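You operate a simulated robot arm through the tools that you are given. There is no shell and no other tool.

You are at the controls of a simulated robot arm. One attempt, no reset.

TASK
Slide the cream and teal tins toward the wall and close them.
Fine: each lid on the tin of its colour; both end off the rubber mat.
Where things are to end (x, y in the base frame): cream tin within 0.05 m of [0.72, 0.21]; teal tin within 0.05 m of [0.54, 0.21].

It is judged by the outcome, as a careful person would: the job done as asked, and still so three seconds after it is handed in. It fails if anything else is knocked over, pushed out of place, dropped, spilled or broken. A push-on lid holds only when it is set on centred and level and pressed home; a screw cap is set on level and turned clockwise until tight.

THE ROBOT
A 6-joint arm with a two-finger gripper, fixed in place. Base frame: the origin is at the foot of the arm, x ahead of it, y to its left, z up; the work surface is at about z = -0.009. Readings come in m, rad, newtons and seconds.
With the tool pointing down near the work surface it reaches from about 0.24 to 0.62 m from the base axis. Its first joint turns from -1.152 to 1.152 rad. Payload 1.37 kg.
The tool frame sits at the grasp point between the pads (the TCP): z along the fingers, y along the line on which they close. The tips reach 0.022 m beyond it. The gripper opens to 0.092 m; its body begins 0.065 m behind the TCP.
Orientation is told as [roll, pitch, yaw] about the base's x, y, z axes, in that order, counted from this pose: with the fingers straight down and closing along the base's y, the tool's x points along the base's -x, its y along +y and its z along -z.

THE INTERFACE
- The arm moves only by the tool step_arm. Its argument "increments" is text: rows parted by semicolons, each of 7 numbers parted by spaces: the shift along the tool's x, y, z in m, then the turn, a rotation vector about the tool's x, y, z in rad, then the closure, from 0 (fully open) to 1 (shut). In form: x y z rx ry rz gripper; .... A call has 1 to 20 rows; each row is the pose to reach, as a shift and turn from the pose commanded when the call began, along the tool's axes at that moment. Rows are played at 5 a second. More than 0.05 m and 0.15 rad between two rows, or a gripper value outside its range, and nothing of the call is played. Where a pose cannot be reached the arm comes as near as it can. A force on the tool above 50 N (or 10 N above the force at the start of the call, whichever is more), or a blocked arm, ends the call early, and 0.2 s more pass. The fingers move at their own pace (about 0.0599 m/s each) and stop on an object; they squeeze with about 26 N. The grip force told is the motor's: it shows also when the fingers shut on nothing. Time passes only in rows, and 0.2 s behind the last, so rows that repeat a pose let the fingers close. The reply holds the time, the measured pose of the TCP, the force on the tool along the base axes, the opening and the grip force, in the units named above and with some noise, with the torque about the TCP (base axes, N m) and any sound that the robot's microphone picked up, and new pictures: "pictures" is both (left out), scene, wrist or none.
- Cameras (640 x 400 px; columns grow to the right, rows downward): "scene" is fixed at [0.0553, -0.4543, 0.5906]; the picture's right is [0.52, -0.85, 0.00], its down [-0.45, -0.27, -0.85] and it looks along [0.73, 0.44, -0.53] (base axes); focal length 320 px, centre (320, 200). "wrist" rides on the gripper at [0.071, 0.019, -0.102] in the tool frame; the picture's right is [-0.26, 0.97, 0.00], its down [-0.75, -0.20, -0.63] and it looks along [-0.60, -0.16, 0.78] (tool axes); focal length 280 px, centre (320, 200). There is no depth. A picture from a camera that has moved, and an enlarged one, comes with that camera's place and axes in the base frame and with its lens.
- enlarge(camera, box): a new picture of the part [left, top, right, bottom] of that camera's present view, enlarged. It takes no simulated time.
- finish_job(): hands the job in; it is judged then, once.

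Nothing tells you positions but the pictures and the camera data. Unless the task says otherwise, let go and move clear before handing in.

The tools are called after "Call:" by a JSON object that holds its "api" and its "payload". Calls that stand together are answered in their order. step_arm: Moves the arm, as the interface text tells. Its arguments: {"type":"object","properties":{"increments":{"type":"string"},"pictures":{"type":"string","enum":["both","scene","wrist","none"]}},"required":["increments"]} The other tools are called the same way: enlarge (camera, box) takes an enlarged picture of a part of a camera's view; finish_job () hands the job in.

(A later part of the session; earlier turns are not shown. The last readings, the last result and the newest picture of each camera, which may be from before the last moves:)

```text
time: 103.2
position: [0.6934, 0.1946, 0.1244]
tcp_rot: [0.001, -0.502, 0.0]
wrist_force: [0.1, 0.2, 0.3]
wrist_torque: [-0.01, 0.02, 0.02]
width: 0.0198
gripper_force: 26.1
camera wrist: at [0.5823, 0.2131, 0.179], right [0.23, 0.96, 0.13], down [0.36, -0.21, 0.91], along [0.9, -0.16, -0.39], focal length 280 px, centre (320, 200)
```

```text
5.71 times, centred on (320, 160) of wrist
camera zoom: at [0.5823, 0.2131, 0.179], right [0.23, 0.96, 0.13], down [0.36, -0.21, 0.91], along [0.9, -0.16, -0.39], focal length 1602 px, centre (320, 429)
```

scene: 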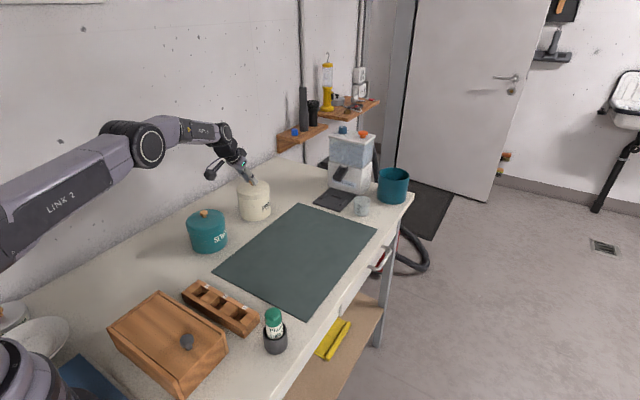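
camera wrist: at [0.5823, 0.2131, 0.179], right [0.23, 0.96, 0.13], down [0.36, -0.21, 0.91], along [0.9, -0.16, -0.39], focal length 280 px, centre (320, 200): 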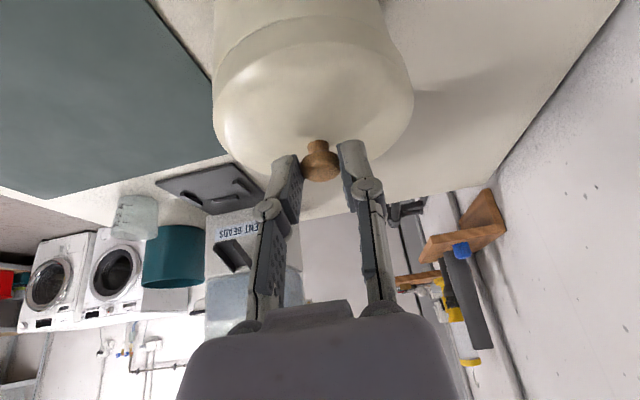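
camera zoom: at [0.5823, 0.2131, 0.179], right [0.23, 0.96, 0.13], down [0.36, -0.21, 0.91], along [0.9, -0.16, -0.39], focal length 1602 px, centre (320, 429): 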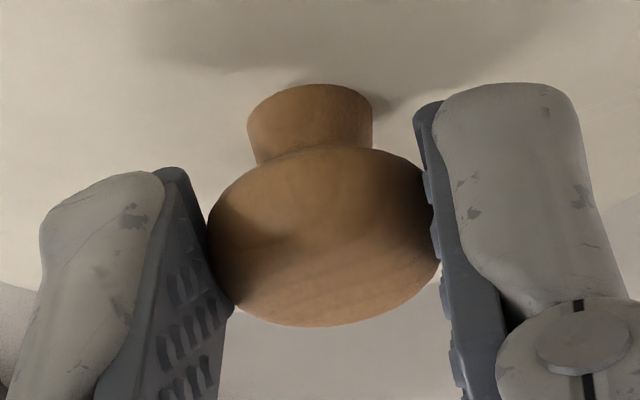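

The lid's axis is about 10 mm ahead of the TCP in x, and the tin is about (-2.8, -1.3) mm from it. I'll shift by that and re-check before lowering.

Call:
{"api": "step_arm", "payload": {"increments": "0.0012 -0.0007 -0.0007 0 0 0 1; 0.0025 -0.0013 -0.0014 0 0 0 1; 0.0025 -0.0013 -0.0014 0 0 0 1; 0.0025 -0.0013 -0.0014 0 0 0 1"}}

Call:
{"api": "enlarge", "payload": {"camera": "wrist", "box": [200, 50, 240, 140]}}

Call:
{"api": "enlarge", "payload": {"camera": "wrist", "box": [384, 20, 424, 110]}}

Call:
{"api": "enlarge", "payload": {"camera": "scene", "box": [228, 180, 252, 204]}}

Call:
{"api": "enlarge", "payload": {"camera": "scene", "box": [256, 178, 280, 202]}}

```text
time: 104.2
position: [0.6908, 0.1929, 0.1241]
tcp_rot: [0.001, -0.503, 0.0]
wrist_force: [-0.5, -0.3, -1.1]
wrist_torque: [-0.01, 0.01, 0.02]
width: 0.0198
gripper_force: 25.9
camera wrist: at [0.5796, 0.2117, 0.1793], right [0.23, 0.96, 0.13], down [0.36, -0.21, 0.91], along [0.9, -0.16, -0.39], focal length 280 px, centre (320, 200)
```

scene: 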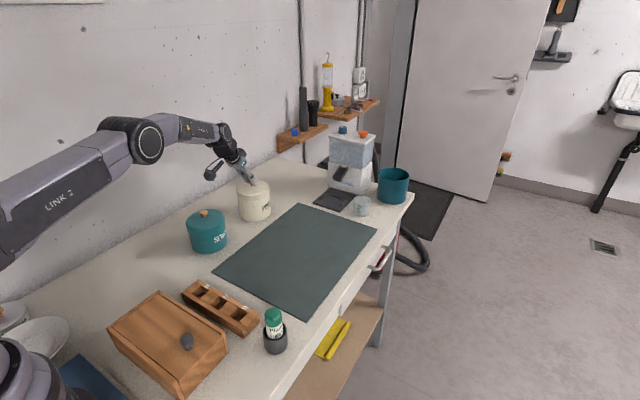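
wrist: 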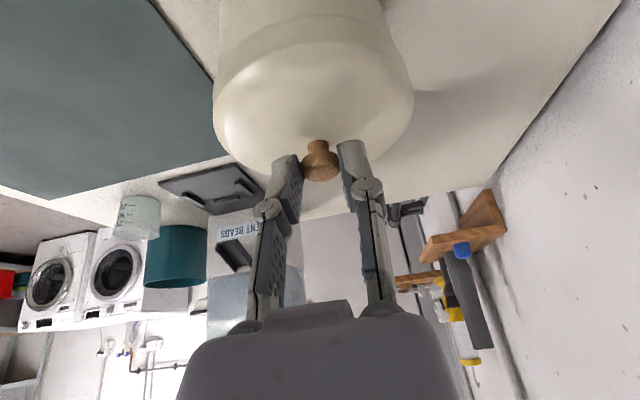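

```text
4.44 times, centred on (220, 95) of wrist
camera zoom: at [0.5796, 0.2117, 0.1793], right [0.23, 0.96, 0.13], down [0.36, -0.21, 0.91], along [0.9, -0.16, -0.39], focal length 1246 px, centre (764, 667)
```

zoom: 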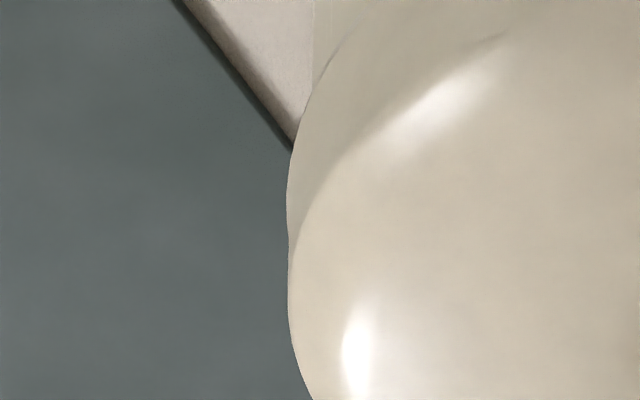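

```text
4.44 times, centred on (404, 65) of wrist
camera zoom: at [0.5796, 0.2117, 0.1793], right [0.23, 0.96, 0.13], down [0.36, -0.21, 0.91], along [0.9, -0.16, -0.39], focal length 1246 px, centre (-53, 800)
```

zoom: 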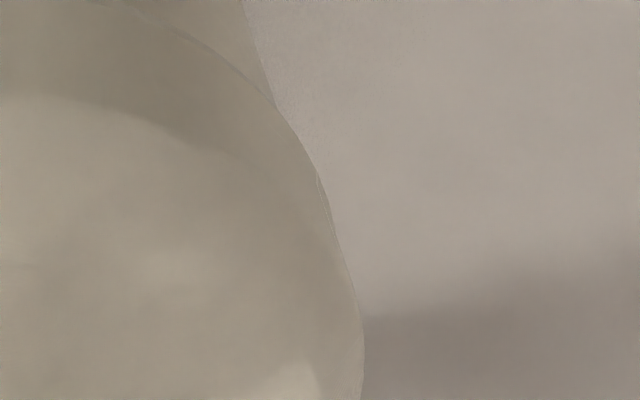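

```text
16.00 times, centred on (240, 192) of scene
camera zoom: at [0.0553, -0.4543, 0.5906], right [0.52, -0.85, 0.0], down [-0.45, -0.27, -0.85], along [0.73, 0.44, -0.53], focal length 5127 px, centre (1600, 328)
```

zoom: 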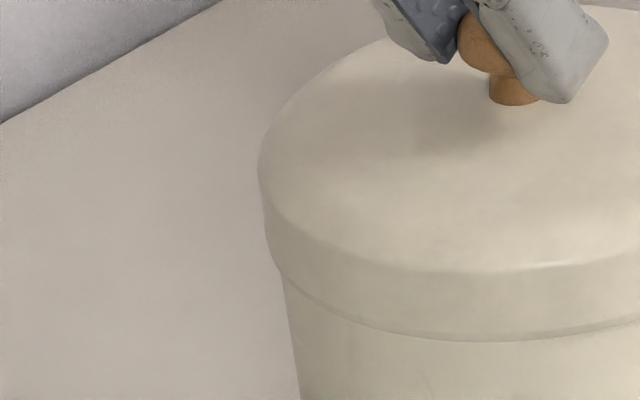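

```text
16.00 times, centred on (268, 190) of scene
camera zoom: at [0.0553, -0.4543, 0.5906], right [0.52, -0.85, 0.0], down [-0.45, -0.27, -0.85], along [0.73, 0.44, -0.53], focal length 5127 px, centre (1152, 360)
```

zoom: 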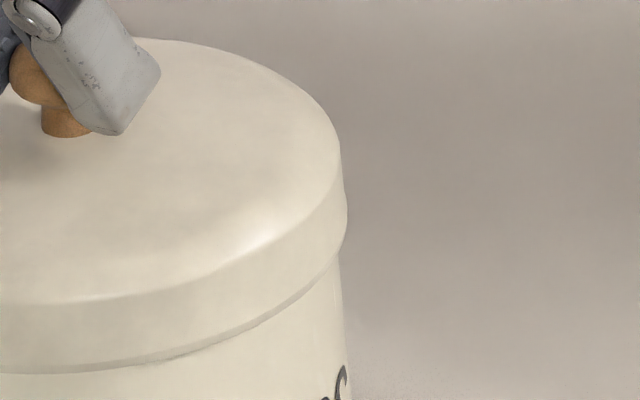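

Both views now show the lid centred to within about half a millimetre. Lowering onto the rim in small steps.

Call:
{"api": "step_arm", "payload": {"increments": "0.0023 0 0.0033 0 0 0 1; 0.0042 0 0.0068 0 0 0 1; 0.0056 0 0.0094 0 0 0 1; 0.0066 0 0.0112 0 0 0 1; 0.0071 0 0.0121 0 0 0 1; 0.0071 0 0.0121 0 0 0 1", "pictures": "scene"}}

Call:
{"api": "enlarge", "payload": {"camera": "scene", "box": [222, 165, 288, 225]}}

```text
time: 105.6
position: [0.6905, 0.193, 0.1112]
tcp_rot: [0.002, -0.505, 0.001]
wrist_force: [-1.7, -0.2, 5.1]
wrist_torque: [0.0, -0.04, -0.01]
width: 0.0196
gripper_force: 25.7
```

scene: 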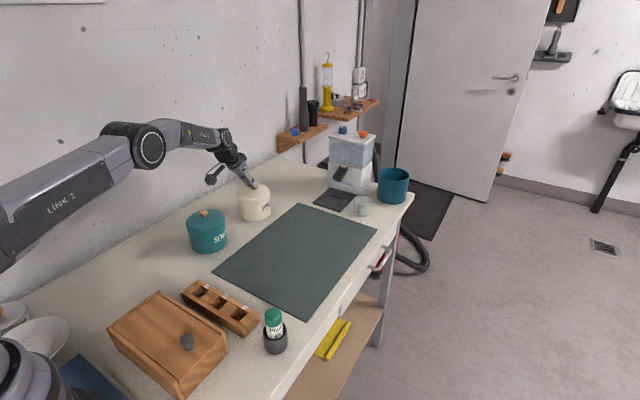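

```text
6.67 times, centred on (255, 195) of scene
camera zoom: at [0.0553, -0.4543, 0.5906], right [0.52, -0.85, 0.0], down [-0.45, -0.27, -0.85], along [0.73, 0.44, -0.53], focal length 2136 px, centre (753, 233)
```

zoom: 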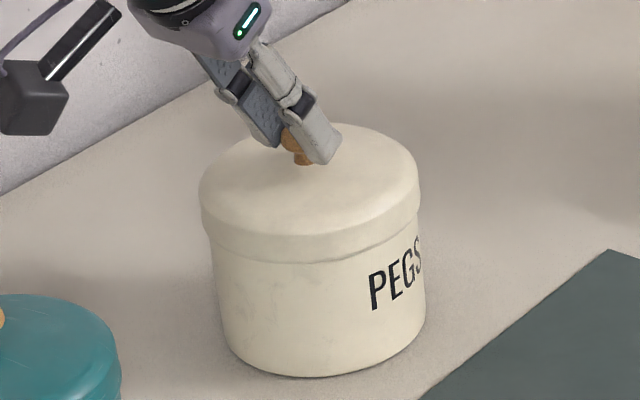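

Contact at 5 N with no torque, so it is meeting the rim evenly. Pressing on gradually.

Call:
{"api": "step_arm", "payload": {"increments": "0.0005 0 0.0009 0 0 0 1; 0.001 0 0.0018 0 0 0 1; 0.0014 0 0.0026 0 0 0 1; 0.0014 0 0.0026 0 0 0 1", "pictures": "none"}}

```text
time: 106.6
position: [0.6905, 0.1928, 0.1106]
tcp_rot: [0.003, -0.509, -0.002]
wrist_force: [-9.3, -3.0, 28.1]
wrist_torque: [-0.08, 0.25, -0.05]
width: 0.0198
gripper_force: 26.4
```

28 N and no snap yet. I'll check the alignment under load.

Call:
{"api": "enlarge", "payload": {"camera": "scene", "box": [228, 184, 252, 208]}}

Call:
{"api": "enlarge", "payload": {"camera": "scene", "box": [256, 182, 280, 206]}}

Call:
{"api": "enlarge", "payload": {"camera": "wrist", "box": [200, 30, 240, 120]}}

Call:
{"api": "enlarge", "payload": {"camera": "wrist", "box": [384, 20, 424, 110]}}

```text
16.00 times, centred on (240, 196) of scene
camera zoom: at [0.0551, -0.4543, 0.5905], right [0.52, -0.85, 0.0], down [-0.45, -0.27, -0.85], along [0.73, 0.44, -0.53], focal length 5127 px, centre (1600, 264)
```

zoom: 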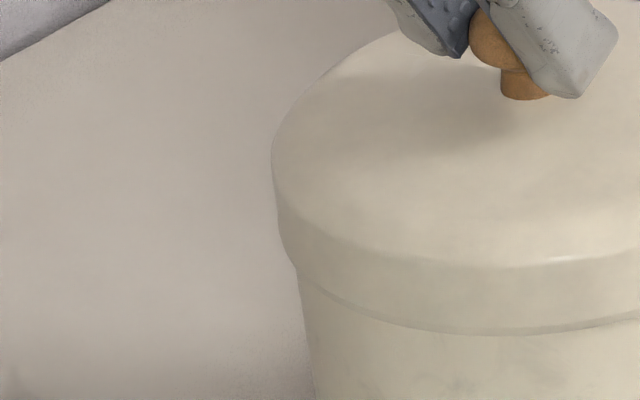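

```text
16.00 times, centred on (268, 194) of scene
camera zoom: at [0.0551, -0.4543, 0.5905], right [0.52, -0.85, 0.0], down [-0.45, -0.27, -0.85], along [0.73, 0.44, -0.53], focal length 5127 px, centre (1152, 296)
```

zoom: 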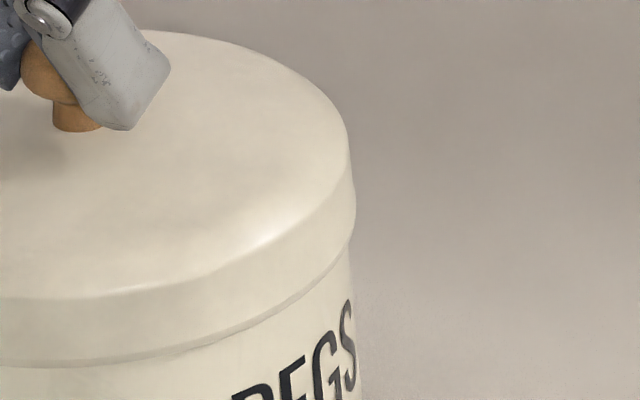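

```text
4.44 times, centred on (220, 75) of wrist
camera zoom: at [0.5804, 0.2119, 0.165], right [0.23, 0.96, 0.13], down [0.35, -0.21, 0.91], along [0.91, -0.16, -0.39], focal length 1246 px, centre (764, 756)
```

zoom: 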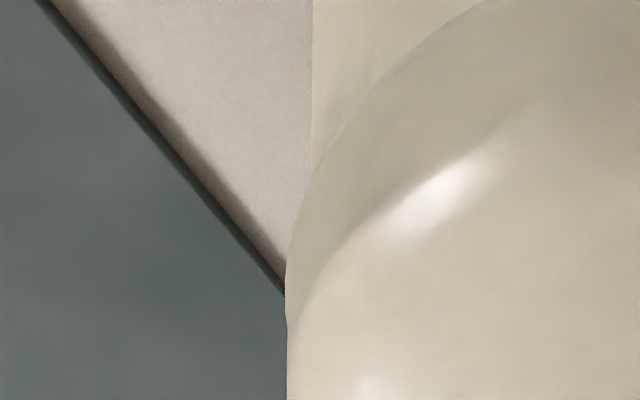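

```text
4.44 times, centred on (404, 65) of wrist
camera zoom: at [0.5804, 0.2119, 0.165], right [0.23, 0.96, 0.13], down [0.35, -0.21, 0.91], along [0.91, -0.16, -0.39], focal length 1246 px, centre (-53, 800)
```

zoom: 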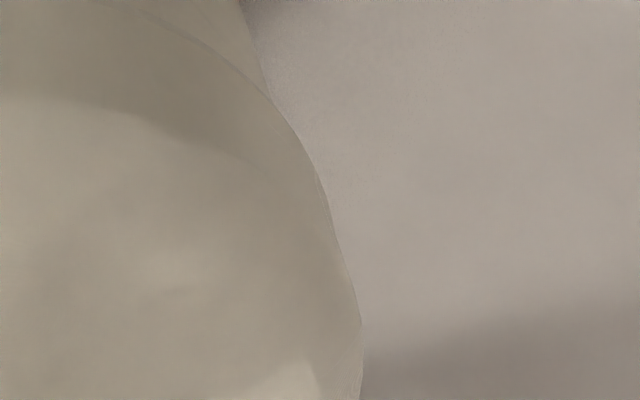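

Alignment under load is still good within about 1 mm in both views. I'll press a little harder.

Call:
{"api": "step_arm", "payload": {"increments": "0.0004 0 0.0007 0 0 0 1; 0.0008 0 0.0014 0 0 0 1; 0.0008 0 0.0014 0 0 0 1", "pictures": "none"}}

```text
time: 107.4
position: [0.6916, 0.1933, 0.1106]
tcp_rot: [0.003, -0.51, -0.002]
wrist_force: [-11.0, -5.1, 34.9]
wrist_torque: [-0.13, -0.02, 0.01]
width: 0.0195
gripper_force: 25.5
```

No snap at 35 N. The side forces suggest the lid sits slightly toward +x/+y. I'll unload, shift by (-1.0, -0.5) mm and press again.

Call:
{"api": "step_arm", "payload": {"increments": "-0.0029 0 -0.0053 0 0 0 1; -0.002 -0.0005 -0.0058 0 0 0 1; -0.0006 -0.0005 -0.0032 0 0 0 1; 0.0004 -0.0005 -0.0014 0 0 0 1; 0.0009 -0.0005 -0.0005 0 0 0 1; 0.0009 -0.0005 -0.0005 0 0 0 1", "pictures": "none"}}

```text
time: 108.8
position: [0.6915, 0.1929, 0.1102]
tcp_rot: [0.004, -0.51, -0.002]
wrist_force: [-12.7, -3.0, 33.9]
wrist_torque: [0.02, 0.16, 0.01]
width: 0.0197
gripper_force: 26.3
```

Still no snap. The wrist silhouettes hinted that the tin is slightly ahead (+x) of the lid, so I'll try the other direction: (+1.8, +0.5) mm from here.

Call:
{"api": "step_arm", "payload": {"increments": "-0.0029 0 -0.0053 0 0 0 1; -0.0045 0.0005 -0.0044 0 0 0 1; -0.0031 0.0005 -0.0018 0 0 0 1; -0.0021 0.0005 0 0 0 0 1; -0.0016 0.0005 0.0009 0 0 0 1; -0.0016 0.0005 0.0009 0 0 0 1", "pictures": "none"}}

```text
time: 110.2
position: [0.6925, 0.194, 0.1108]
tcp_rot: [0.003, -0.513, 0.0]
wrist_force: [-12.0, -4.2, 33.4]
wrist_torque: [-0.13, 0.16, -0.04]
width: 0.0194
gripper_force: 25.2
```

The lid may not be clearing the rim between tries. I'll lift it about 8 mm off the rim and measure again.

Call:
{"api": "step_arm", "payload": {"increments": "-0.003 0 -0.0055 0 0 0 1; -0.0055 0 -0.0105 0 0 0 1; -0.0077 0 -0.014 0 0 0 1; -0.0077 0 -0.014 0 0 0 1; -0.0077 0 -0.014 0 0 0 1"}}

Call:
{"api": "enlarge", "payload": {"camera": "scene", "box": [228, 180, 252, 204]}}

Call:
{"api": "enlarge", "payload": {"camera": "scene", "box": [256, 178, 280, 202]}}

Call:
{"api": "enlarge", "payload": {"camera": "wrist", "box": [200, 40, 240, 130]}}

Call:
{"api": "enlarge", "payload": {"camera": "wrist", "box": [384, 20, 424, 110]}}

Call:
{"api": "enlarge", "payload": {"camera": "scene", "box": [222, 165, 288, 225]}}

```text
time: 111.4
position: [0.6906, 0.1926, 0.1213]
tcp_rot: [0.002, -0.502, 0.0]
wrist_force: [0.2, -0.2, -1.1]
wrist_torque: [0.0, -0.04, -0.01]
width: 0.0192
gripper_force: 26.0
camera wrist: at [0.5803, 0.2112, 0.1763], right [0.23, 0.96, 0.13], down [0.36, -0.21, 0.91], along [0.9, -0.16, -0.39], focal length 280 px, centre (320, 200)
```

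scene: 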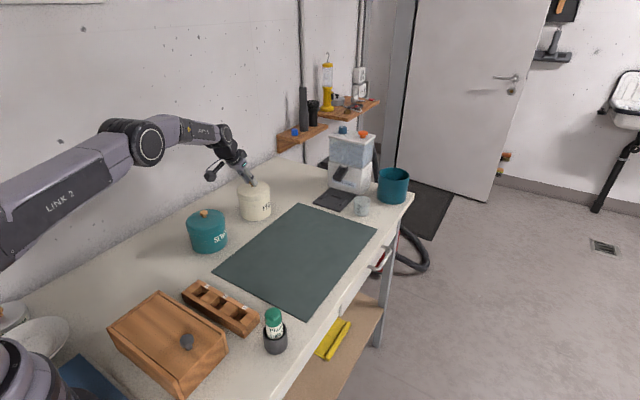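
wrist: 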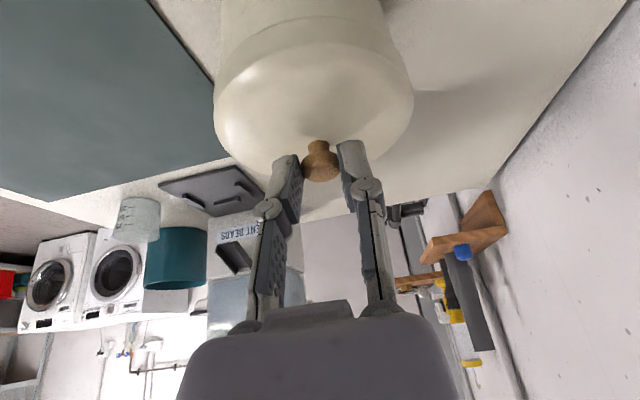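

```text
16.00 times, centred on (240, 192) of scene
camera zoom: at [0.0553, -0.4543, 0.5906], right [0.52, -0.85, 0.0], down [-0.45, -0.27, -0.85], along [0.73, 0.44, -0.53], focal length 5127 px, centre (1600, 328)
```

zoom: 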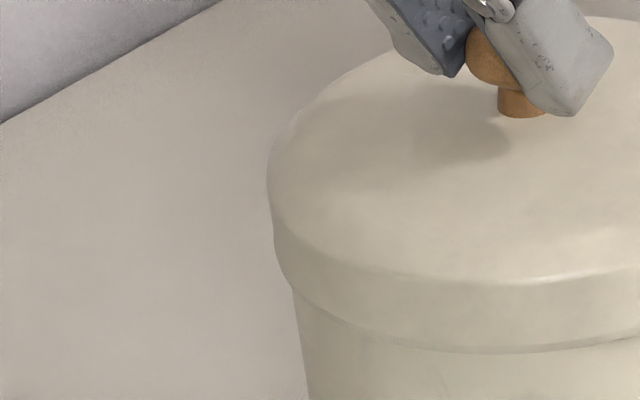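

```text
16.00 times, centred on (268, 190) of scene
camera zoom: at [0.0553, -0.4543, 0.5906], right [0.52, -0.85, 0.0], down [-0.45, -0.27, -0.85], along [0.73, 0.44, -0.53], focal length 5127 px, centre (1152, 360)
```

zoom: 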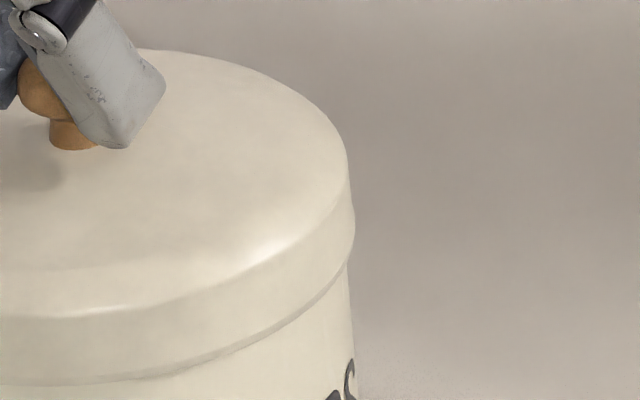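

```text
4.44 times, centred on (220, 85) of wrist
camera zoom: at [0.5803, 0.2112, 0.1763], right [0.23, 0.96, 0.13], down [0.36, -0.21, 0.91], along [0.9, -0.16, -0.39], focal length 1246 px, centre (764, 711)
```

zoom: 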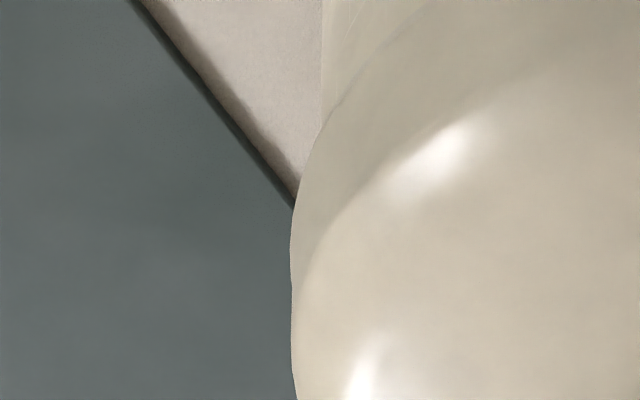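

```text
4.44 times, centred on (404, 65) of wrist
camera zoom: at [0.5803, 0.2112, 0.1763], right [0.23, 0.96, 0.13], down [0.36, -0.21, 0.91], along [0.9, -0.16, -0.39], focal length 1246 px, centre (-53, 800)
```

zoom: 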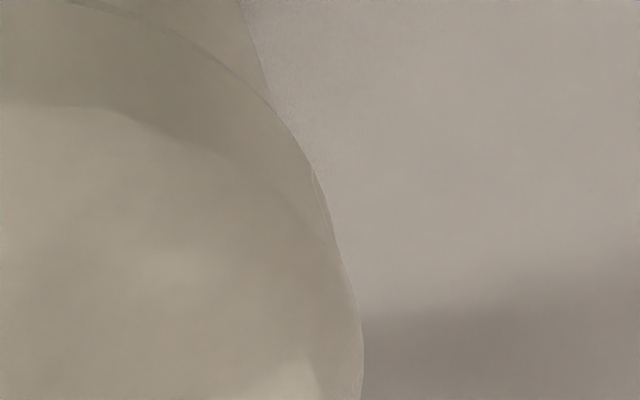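

```text
6.67 times, centred on (255, 195) of scene
camera zoom: at [0.0553, -0.4543, 0.5906], right [0.52, -0.85, 0.0], down [-0.45, -0.27, -0.85], along [0.73, 0.44, -0.53], focal length 2136 px, centre (753, 233)
```

zoom: 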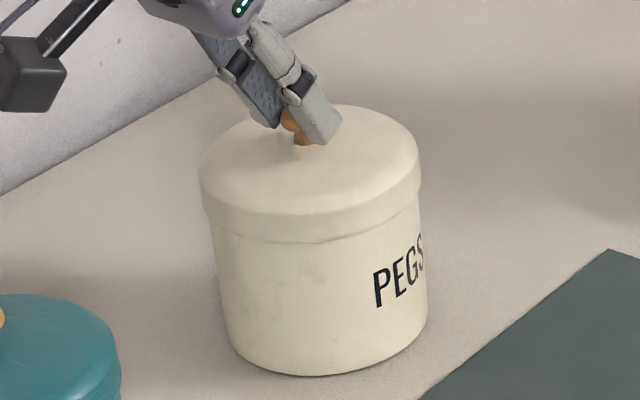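

The tin still appears about 1 mm ahead of the lid in x. I'll shift by (+0.9, +0.3) mm, lower, and this time back off sideways as I press so the load stays purely vertical.

Call:
{"api": "step_arm", "payload": {"increments": "-0.0008 0.0003 0.0004 0 0 0 1; 0.0016 0.0003 0.0048 0 0 0 1; 0.0035 0.0003 0.0083 0 0 0 1; 0.0047 0.0003 0.0105 0 0 0 1; 0.0055 0.0002 0.0113 0 0 0 1; 0.0062 0.0001 0.0119 0 0 0 1; 0.007 0 0.0127 0 0 0 1; 0.007 0 0.0127 0 0 0 1", "pictures": "none"}}

```text
time: 113.2
position: [0.6923, 0.1932, 0.1115]
tcp_rot: [0.004, -0.509, -0.003]
wrist_force: [-6.5, -0.7, 26.2]
wrist_torque: [-0.04, 0.17, -0.03]
width: 0.0191
gripper_force: 25.6
```

Still no snap at 26 N although it is well centred. The lid may be slightly tilted in the grip. I'll raise it to a clear hover and measure the gap all round.

Call:
{"api": "step_arm", "payload": {"increments": "-0.003 0 -0.0055 0 0 0 1; -0.007 0 -0.0128 0 0 0 1; -0.0105 0 -0.019 0 0 0 1; -0.0135 0 -0.0245 0 0 0 1; -0.0135 0 -0.0245 0 0 0 1; -0.0135 0 -0.0245 0 0 0 1"}}

Call:
{"api": "enlarge", "payload": {"camera": "scene", "box": [232, 184, 256, 208]}}

Call:
{"api": "enlarge", "payload": {"camera": "scene", "box": [252, 180, 276, 204]}}

Call:
{"api": "enlarge", "payload": {"camera": "wrist", "box": [200, 0, 430, 200]}}

Call:
{"api": "enlarge", "payload": {"camera": "wrist", "box": [280, 125, 360, 195]}}

```text
time: 114.6
position: [0.6899, 0.1933, 0.1346]
tcp_rot: [0.001, -0.502, -0.001]
wrist_force: [0.9, 0.3, -0.9]
wrist_torque: [0.01, 0.05, -0.01]
width: 0.0192
gripper_force: 25.9
camera wrist: at [0.5806, 0.2118, 0.1901], right [0.23, 0.96, 0.13], down [0.36, -0.21, 0.91], along [0.9, -0.16, -0.39], focal length 280 px, centre (320, 200)
```

scene: 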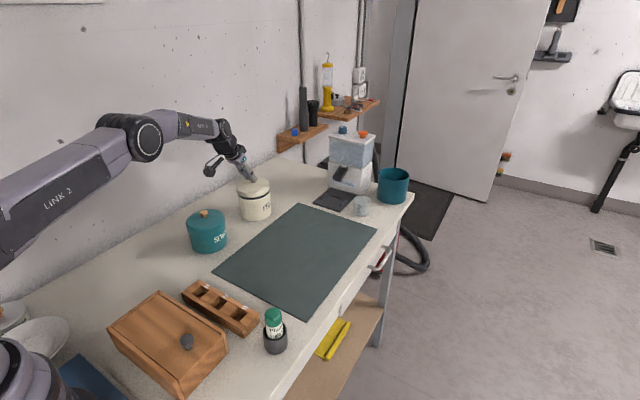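
wrist: 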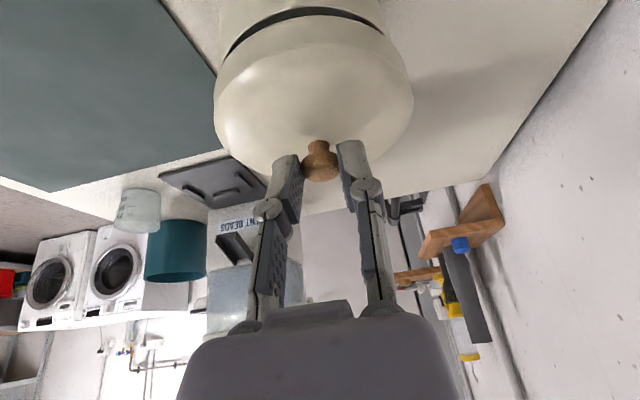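

```text
16.00 times, centred on (244, 196) of scene
camera zoom: at [0.0553, -0.4543, 0.5906], right [0.52, -0.85, 0.0], down [-0.45, -0.27, -0.85], along [0.73, 0.44, -0.53], focal length 5127 px, centre (1536, 264)
```

zoom: 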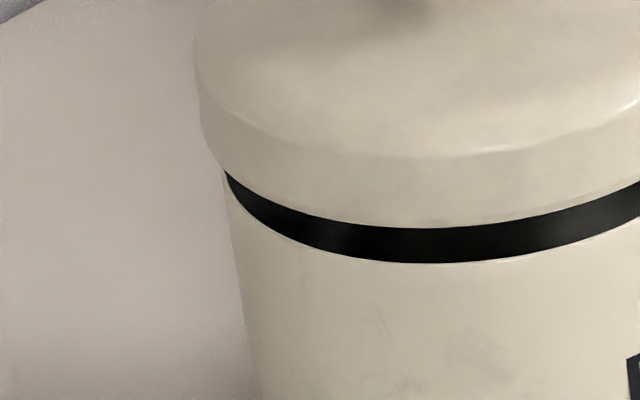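

```text
16.00 times, centred on (264, 192) of scene
camera zoom: at [0.0553, -0.4543, 0.5906], right [0.52, -0.85, 0.0], down [-0.45, -0.27, -0.85], along [0.73, 0.44, -0.53], focal length 5127 px, centre (1216, 328)
```

zoom: 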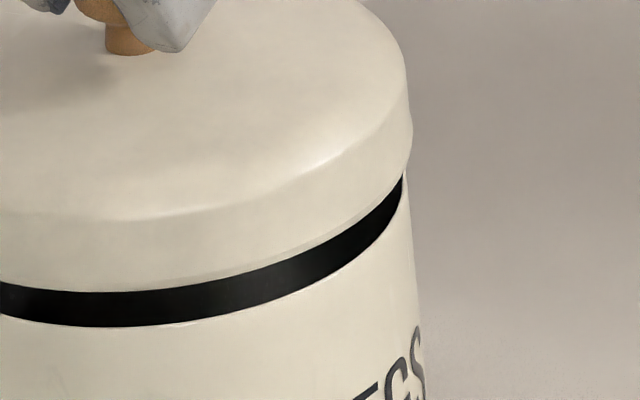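

```text
2.00 times, centred on (315, 100) of wrist
camera zoom: at [0.5806, 0.2118, 0.1901], right [0.23, 0.96, 0.13], down [0.36, -0.21, 0.91], along [0.9, -0.16, -0.39], focal length 561 px, centre (330, 400)
```

zoom: 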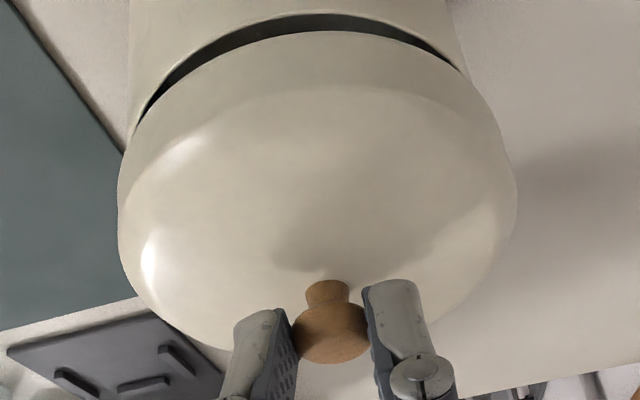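

```text
5.71 times, centred on (320, 160) of wrist
camera zoom: at [0.5806, 0.2118, 0.1901], right [0.23, 0.96, 0.13], down [0.36, -0.21, 0.91], along [0.9, -0.16, -0.39], focal length 1602 px, centre (320, 429)
```

zoom: 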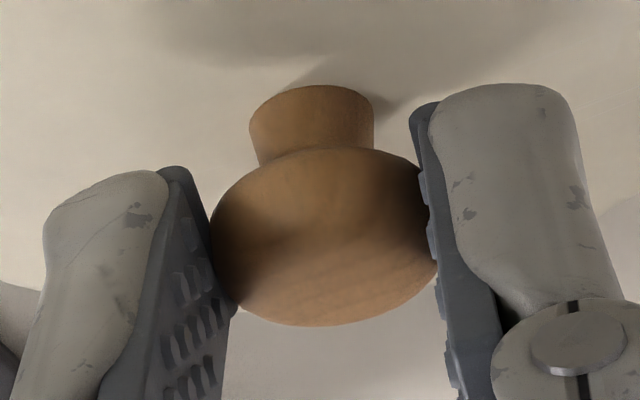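

Gap and silhouettes say it is centred and level to about a degree, so the tilted grip itself may be keeping it from settling flat. I'll rest it on the rim, let go so it levels itself, and then press on the knob from above.

Call:
{"api": "step_arm", "payload": {"increments": "0.003 0 0.0055 0 0 0 1; 0.0063 0 0.0114 0 0 0 1; 0.0092 0 0.0167 0 0 0 1; 0.0107 0 0.0194 0 0 0 1; 0.0116 0 0.0211 0 0 0 1; 0.0116 0 0.0211 0 0 0 1", "pictures": "none"}}

```text
time: 116.0
position: [0.6903, 0.1931, 0.111]
tcp_rot: [0.002, -0.502, -0.001]
wrist_force: [-0.3, -0.2, 1.2]
wrist_torque: [0.01, 0.05, 0.0]
width: 0.0188
gripper_force: 25.6
```

Call:
{"api": "step_arm", "payload": {"increments": "0.0003 0 0.0005 0 0 0 1; 0.0003 0 0.0005 0 0 0 0.85; 0.0003 0 0.0005 0 0 0 0.6; 0.0003 0 0.0005 0 0 0 0.4; 0.0003 0 0.0005 0 0 0 0.4; 0.0003 0 0.0005 0 0 0 0.4"}}

Call:
{"api": "enlarge", "payload": {"camera": "scene", "box": [222, 165, 288, 225]}}

Call:
{"api": "enlarge", "payload": {"camera": "wrist", "box": [200, 0, 430, 200]}}

```text
time: 117.4
position: [0.6904, 0.1929, 0.1111]
tcp_rot: [0.002, -0.502, 0.001]
wrist_force: [-0.4, 0.2, -0.1]
wrist_torque: [-0.01, -0.01, 0.0]
width: 0.0551
gripper_force: 0.0
heard: snap
camera wrist: at [0.5801, 0.2115, 0.1655], right [0.23, 0.96, 0.13], down [0.36, -0.21, 0.91], along [0.9, -0.16, -0.39], focal length 280 px, centre (320, 200)
```

scene: 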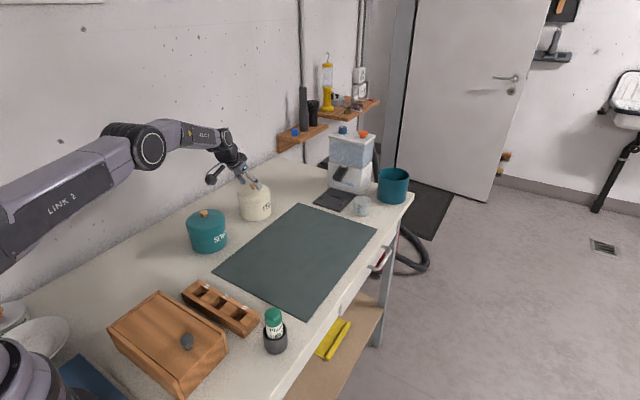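
wrist: 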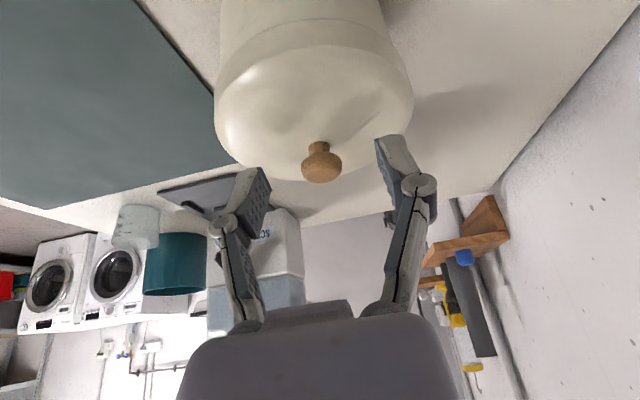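

```text
6.67 times, centred on (255, 195) of scene
camera zoom: at [0.0553, -0.4543, 0.5906], right [0.52, -0.85, 0.0], down [-0.45, -0.27, -0.85], along [0.73, 0.44, -0.53], focal length 2136 px, centre (753, 233)
```

zoom: 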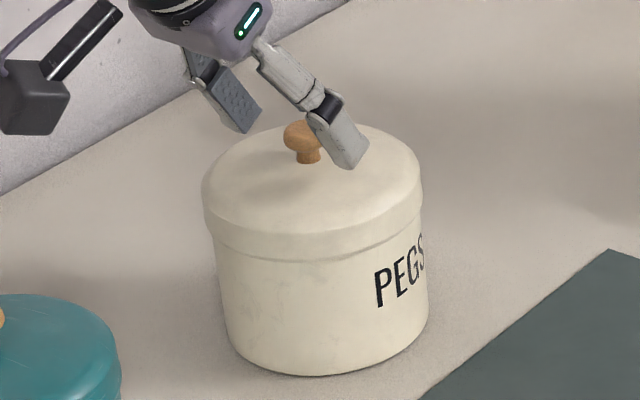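

```text
2.00 times, centred on (315, 100) of wrist
camera zoom: at [0.5801, 0.2115, 0.1655], right [0.23, 0.96, 0.13], down [0.36, -0.21, 0.91], along [0.9, -0.16, -0.39], focal length 561 px, centre (330, 400)
```

zoom: 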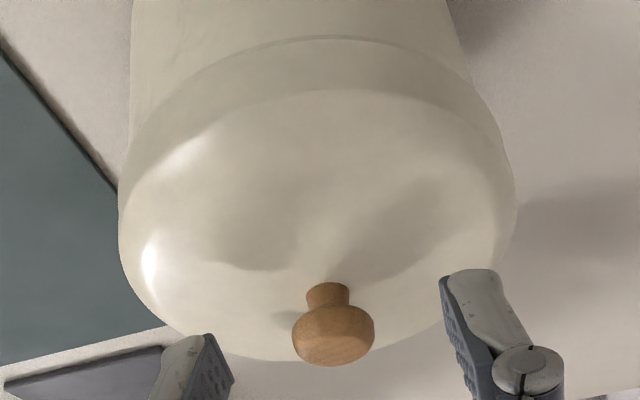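

A snap came as I released: freed from the tilted grip, the lid settled level and clicked. I'll now move up, close the fingers and press on the knob from above to confirm.

Call:
{"api": "step_arm", "payload": {"increments": "-0.0058 0 -0.0105 0 0 0 0.4; -0.0145 0 -0.0263 0 0 0 0.4; -0.0193 0 -0.035 0 0 0 0.4; -0.0193 0 -0.035 0 0 0 1; -0.0193 0 -0.035 0 0 0 1; -0.0257 0.0075 -0.0315 0 0 0 1; -0.0257 0.0075 -0.0315 0 0 0 1; -0.0257 0.0075 -0.0315 0 0 0 1"}}

Call:
{"api": "enlarge", "payload": {"camera": "scene", "box": [222, 155, 288, 225]}}

Call:
{"api": "enlarge", "payload": {"camera": "wrist", "box": [200, 20, 440, 220]}}

```text
time: 119.2
position: [0.6986, 0.2, 0.1495]
tcp_rot: [0.002, -0.501, 0.0]
wrist_force: [-0.1, -0.6, 0.2]
wrist_torque: [-0.01, 0.01, 0.0]
width: 0.0
gripper_force: 26.1
camera wrist: at [0.588, 0.219, 0.2049], right [0.23, 0.96, 0.13], down [0.36, -0.21, 0.91], along [0.9, -0.16, -0.39], focal length 280 px, centre (320, 200)
```

scene: 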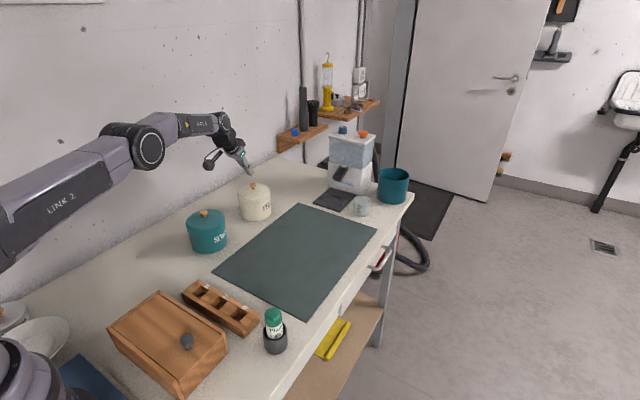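
wrist: 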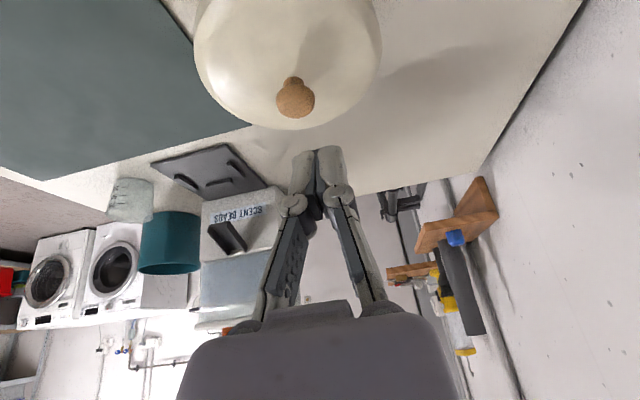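

```text
5.71 times, centred on (255, 190) of scene
camera zoom: at [0.0553, -0.4543, 0.5906], right [0.52, -0.85, 0.0], down [-0.45, -0.27, -0.85], along [0.73, 0.44, -0.53], focal length 1831 px, centre (691, 257)
```

zoom: 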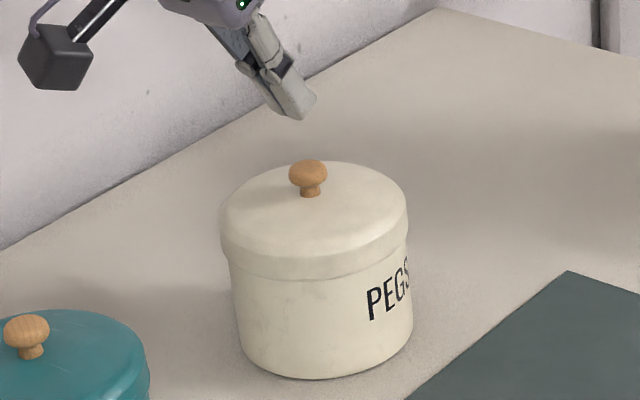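

```text
2.00 times, centred on (320, 120) of wrist
camera zoom: at [0.588, 0.219, 0.2049], right [0.23, 0.96, 0.13], down [0.36, -0.21, 0.91], along [0.9, -0.16, -0.39], focal length 561 px, centre (320, 360)
```

zoom: 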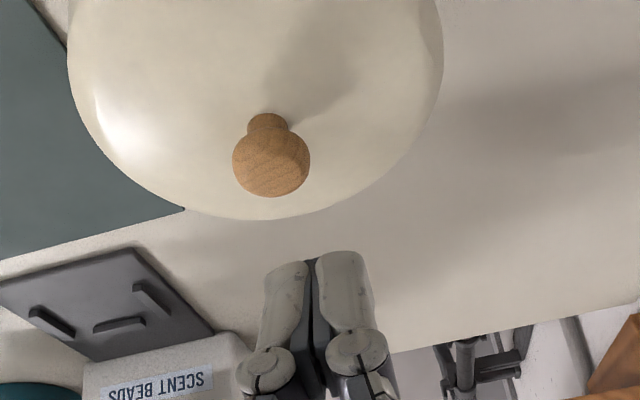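

The cream lid sits level and centred, knob at about (0.6995, 0.1935). I bring one fingertip down on top of the knob.

Call:
{"api": "step_arm", "payload": {"increments": "0.0043 0 0.0079 0 0 0 1; 0.0087 0 0.0158 0 0 0 1; 0.0101 0 0.0184 0 0 0 1; 0.0111 0 0.0202 0 0 0 1; 0.012 0 0.0219 0 0 0 1; 0.013 0 0.0237 0 0 0 1; 0.013 0 0.0237 0 0 0 1", "pictures": "scene"}}

Call:
{"api": "enlarge", "payload": {"camera": "scene", "box": [222, 155, 288, 225]}}

```text
time: 120.8
position: [0.6988, 0.2002, 0.1233]
tcp_rot: [0.001, -0.504, 0.0]
wrist_force: [-0.8, 0.1, -0.5]
wrist_torque: [-0.04, -0.03, -0.02]
width: 0.0003
gripper_force: 26.2
```

scene: 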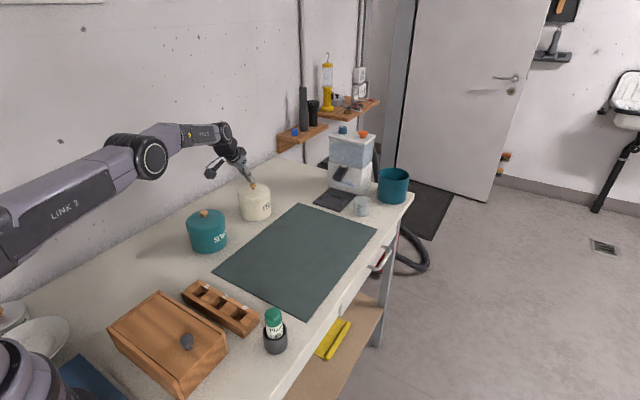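

```text
5.71 times, centred on (255, 190) of scene
camera zoom: at [0.0553, -0.4543, 0.5906], right [0.52, -0.85, 0.0], down [-0.45, -0.27, -0.85], along [0.73, 0.44, -0.53], focal length 1831 px, centre (691, 257)
```

zoom: 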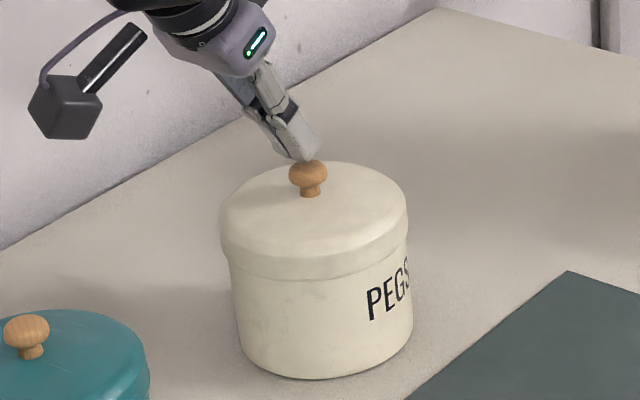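

Almost touching; continuing in 1 mm steps.

Call:
{"api": "step_arm", "payload": {"increments": "0.0005 0 0.0009 0 0 0 1; 0.001 0 0.0018 0 0 0 1; 0.0014 0 0.0026 0 0 0 1; 0.0019 0 0.0035 0 0 0 1; 0.0019 0 0.0035 0 0 0 1", "pictures": "none"}}

```text
time: 122.0
position: [0.699, 0.2002, 0.1209]
tcp_rot: [0.002, -0.506, -0.001]
wrist_force: [-1.5, -1.2, 8.7]
wrist_torque: [-0.05, -0.03, 0.0]
width: 0.0059
gripper_force: 26.0
```

Contact at 9 N. Pressing up to about 35 N.

Call:
{"api": "step_arm", "payload": {"increments": "0.0005 0 0.0009 0 0 0 1; 0.001 0 0.0018 0 0 0 1; 0.0014 0 0.0026 0 0 0 1; 0.0014 0 0.0026 0 0 0 1", "pictures": "scene"}}

Call:
{"api": "enlarge", "payload": {"camera": "scene", "box": [222, 155, 288, 225]}}

```text
time: 123.0
position: [0.6996, 0.2011, 0.1189]
tcp_rot: [0.003, -0.51, -0.001]
wrist_force: [-5.4, 0.1, 27.1]
wrist_torque: [-0.13, 0.02, -0.04]
width: 0.006
gripper_force: 25.9
```

scene: 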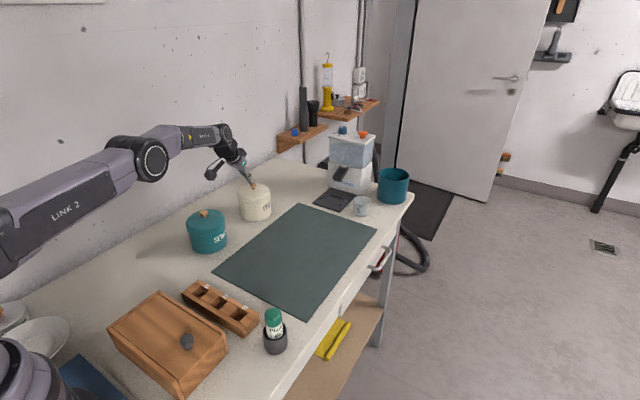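

```text
5.71 times, centred on (255, 190) of scene
camera zoom: at [0.0551, -0.4543, 0.5905], right [0.52, -0.85, 0.0], down [-0.45, -0.27, -0.85], along [0.73, 0.44, -0.53], focal length 1831 px, centre (691, 257)
```

zoom: 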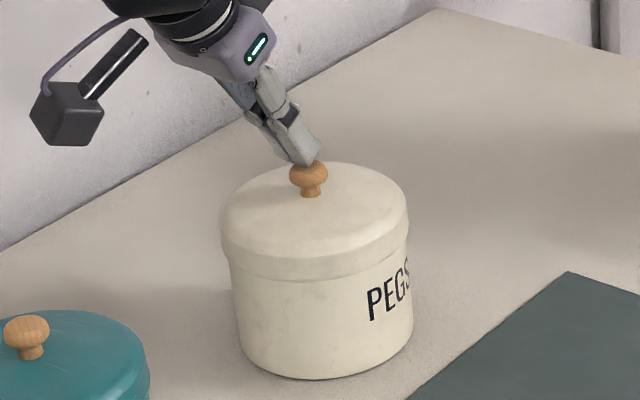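

27 N, and the lid sits solid with no new click. A bit more, up to about 40 N.

Call:
{"api": "step_arm", "payload": {"increments": "0.0005 0 0.0009 0 0 0 1; 0.0009 0 0.0016 0 0 0 1; 0.0009 0 0.0016 0 0 0 1", "pictures": "none"}}

```text
time: 123.8
position: [0.6999, 0.2013, 0.1198]
tcp_rot: [0.005, -0.512, -0.002]
wrist_force: [-9.6, 0.6, 32.2]
wrist_torque: [-0.12, 0.09, -0.03]
width: 0.0062
gripper_force: 25.7
```

It takes 32 N without moving or clicking, consistent with being already latched. I lift straight off the knob and back away.

Call:
{"api": "step_arm", "payload": {"increments": "-0.001 0 -0.0018 0 0 0 1; -0.0024 0 -0.0044 0 0 0 1; -0.0072 0 -0.0131 0 0 0 1; -0.0145 0 -0.0263 0 0 0 1; -0.0241 0 -0.0438 0 0 0 1; -0.03 0 -0.06 0 0 0 1; -0.03 0 -0.06 0 0 0 1"}}

Call:
{"api": "enlarge", "payload": {"camera": "scene", "box": [222, 165, 288, 225]}}

Call:
{"api": "enlarge", "payload": {"camera": "wrist", "box": [200, 0, 440, 180]}}

Call:
{"api": "enlarge", "payload": {"camera": "scene", "box": [170, 165, 300, 265]}}

```text
time: 125.4
position: [0.6955, 0.2007, 0.1816]
tcp_rot: [0.002, -0.502, 0.002]
wrist_force: [-0.3, -0.6, 0.6]
wrist_torque: [-0.02, -0.01, -0.01]
width: 0.0
gripper_force: 25.6
camera wrist: at [0.5847, 0.2194, 0.2365], right [0.23, 0.96, 0.13], down [0.36, -0.21, 0.91], along [0.9, -0.16, -0.39], focal length 280 px, centre (320, 200)
```

scene: 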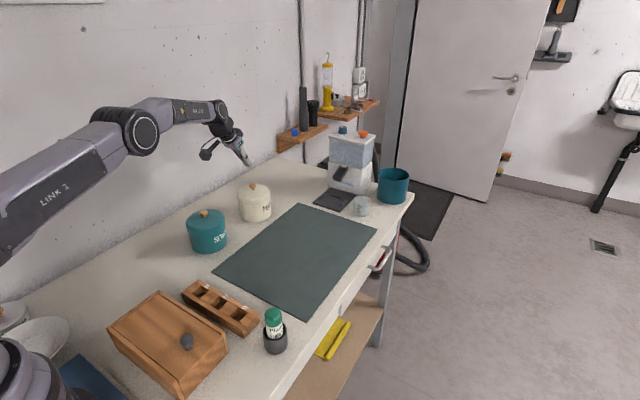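
wrist: 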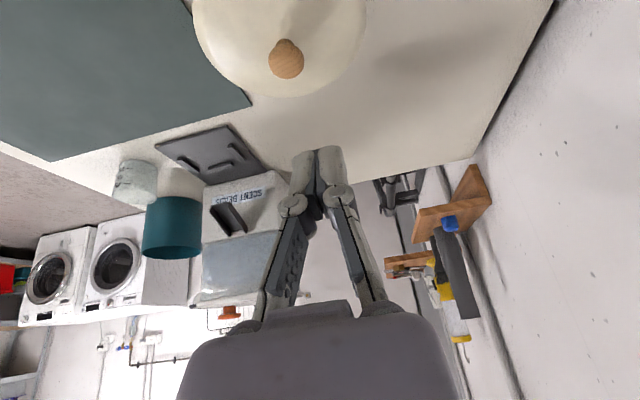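

```text
6.67 times, centred on (255, 195) of scene
camera zoom: at [0.0553, -0.4543, 0.5906], right [0.52, -0.85, 0.0], down [-0.45, -0.27, -0.85], along [0.73, 0.44, -0.53], focal length 2136 px, centre (753, 233)
```

zoom: 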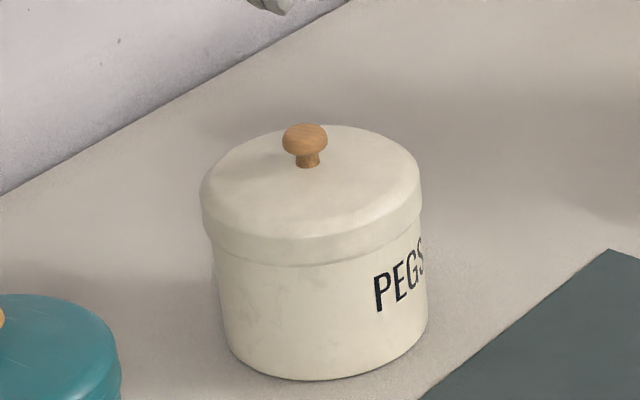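

```text
2.22 times, centred on (320, 90) of wrist
camera zoom: at [0.5847, 0.2194, 0.2365], right [0.23, 0.96, 0.13], down [0.36, -0.21, 0.91], along [0.9, -0.16, -0.39], focal length 623 px, centre (320, 444)
```

zoom: 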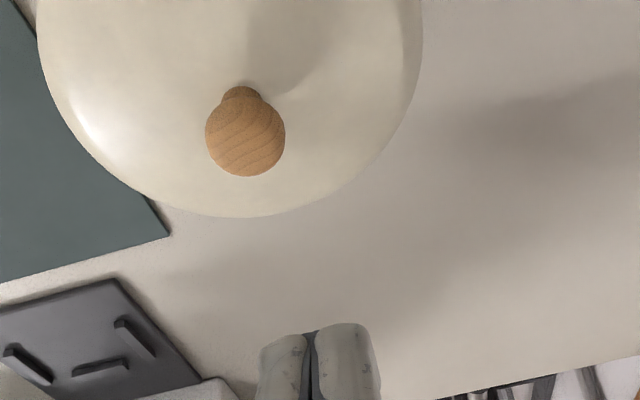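

```text
4.00 times, centred on (235, 215) of scene
camera zoom: at [0.0553, -0.4543, 0.5906], right [0.52, -0.85, 0.0], down [-0.45, -0.27, -0.85], along [0.73, 0.44, -0.53], focal length 1282 px, centre (660, 140)
```

zoom: 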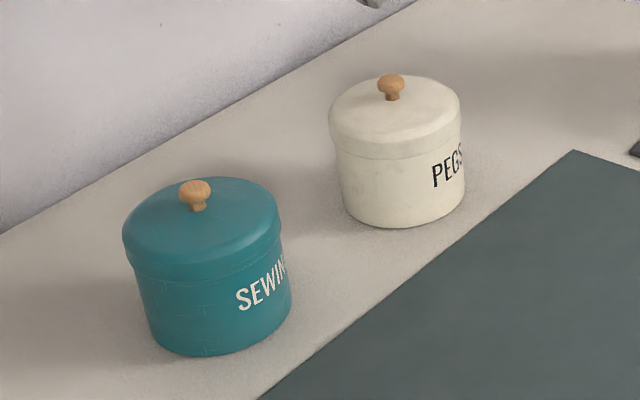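

Both tins look closed and level. A last close look at the rims of each, and then I'll move the arm well clear.

Call:
{"api": "enlarge", "payload": {"camera": "scene", "box": [230, 184, 254, 208]}}

Call:
{"api": "enlarge", "payload": {"camera": "scene", "box": [254, 182, 278, 206]}}

Call:
{"api": "enlarge", "payload": {"camera": "scene", "box": [180, 214, 204, 238]}}

Call:
{"api": "enlarge", "payload": {"camera": "scene", "box": [212, 208, 236, 232]}}

```text
16.00 times, centred on (242, 196) of scene
camera zoom: at [0.0553, -0.4543, 0.5906], right [0.52, -0.85, 0.0], down [-0.45, -0.27, -0.85], along [0.73, 0.44, -0.53], focal length 5127 px, centre (1568, 264)
```

zoom: 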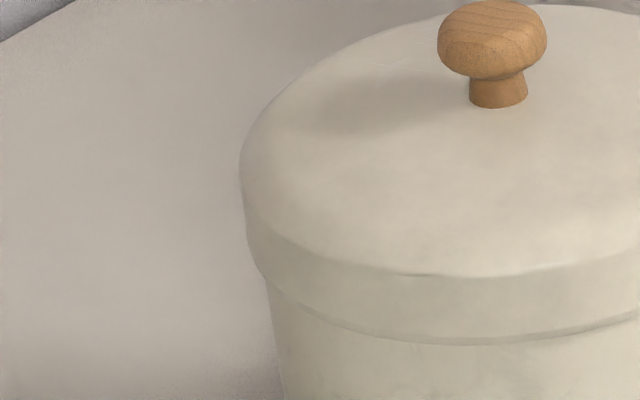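

```text
16.00 times, centred on (266, 194) of scene
camera zoom: at [0.0553, -0.4543, 0.5906], right [0.52, -0.85, 0.0], down [-0.45, -0.27, -0.85], along [0.73, 0.44, -0.53], focal length 5127 px, centre (1184, 296)
```

zoom: 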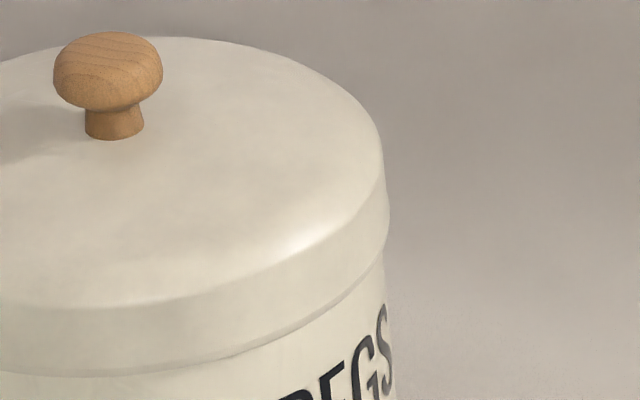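

```text
16.00 times, centred on (192, 226) of scene
camera zoom: at [0.0553, -0.4543, 0.5906], right [0.52, -0.85, 0.0], down [-0.45, -0.27, -0.85], along [0.73, 0.44, -0.53], focal length 5127 px, centre (2368, -216)
```

zoom: 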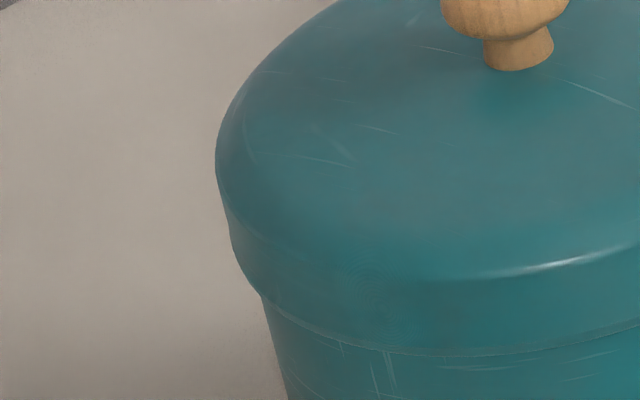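

```text
16.00 times, centred on (224, 220) of scene
camera zoom: at [0.0553, -0.4543, 0.5906], right [0.52, -0.85, 0.0], down [-0.45, -0.27, -0.85], along [0.73, 0.44, -0.53], focal length 5127 px, centre (1856, -120)
```

zoom: 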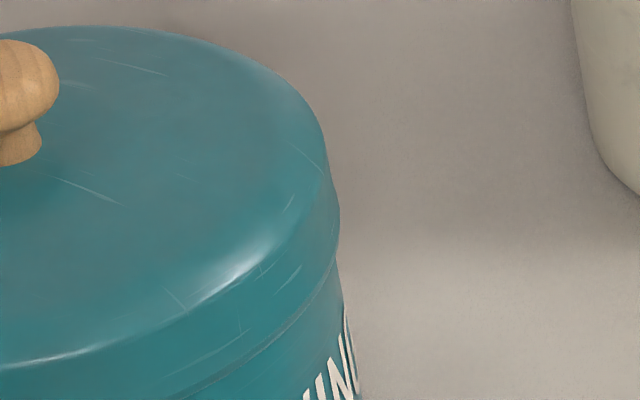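

Both lids overhang evenly on both sides, centred to within about 0.4 mm. I'll retract, straighten the tool, and give the teal knob one gentle confirming press as I did for the cream one.

Call:
{"api": "step_arm", "payload": {"increments": "0.0117 0 -0.0202 0 0.1 0 1; 0.0235 0 -0.0403 0 0.2 0 1; 0.0352 0 -0.0605 0 0.3 0 1; 0.047 0 -0.0806 0 0.4 0 1; 0.0587 0 -0.1008 0 0.502 0 1; 0.0587 0 -0.1008 0 0.502 0 1", "pictures": "none"}}

```text
time: 126.8
position: [0.5963, 0.2014, 0.2425]
tcp_rot: [0.003, 0.0, 0.0]
wrist_force: [-0.9, 0.6, 0.0]
wrist_torque: [0.02, -0.01, -0.03]
width: 0.0
gripper_force: 25.9
```

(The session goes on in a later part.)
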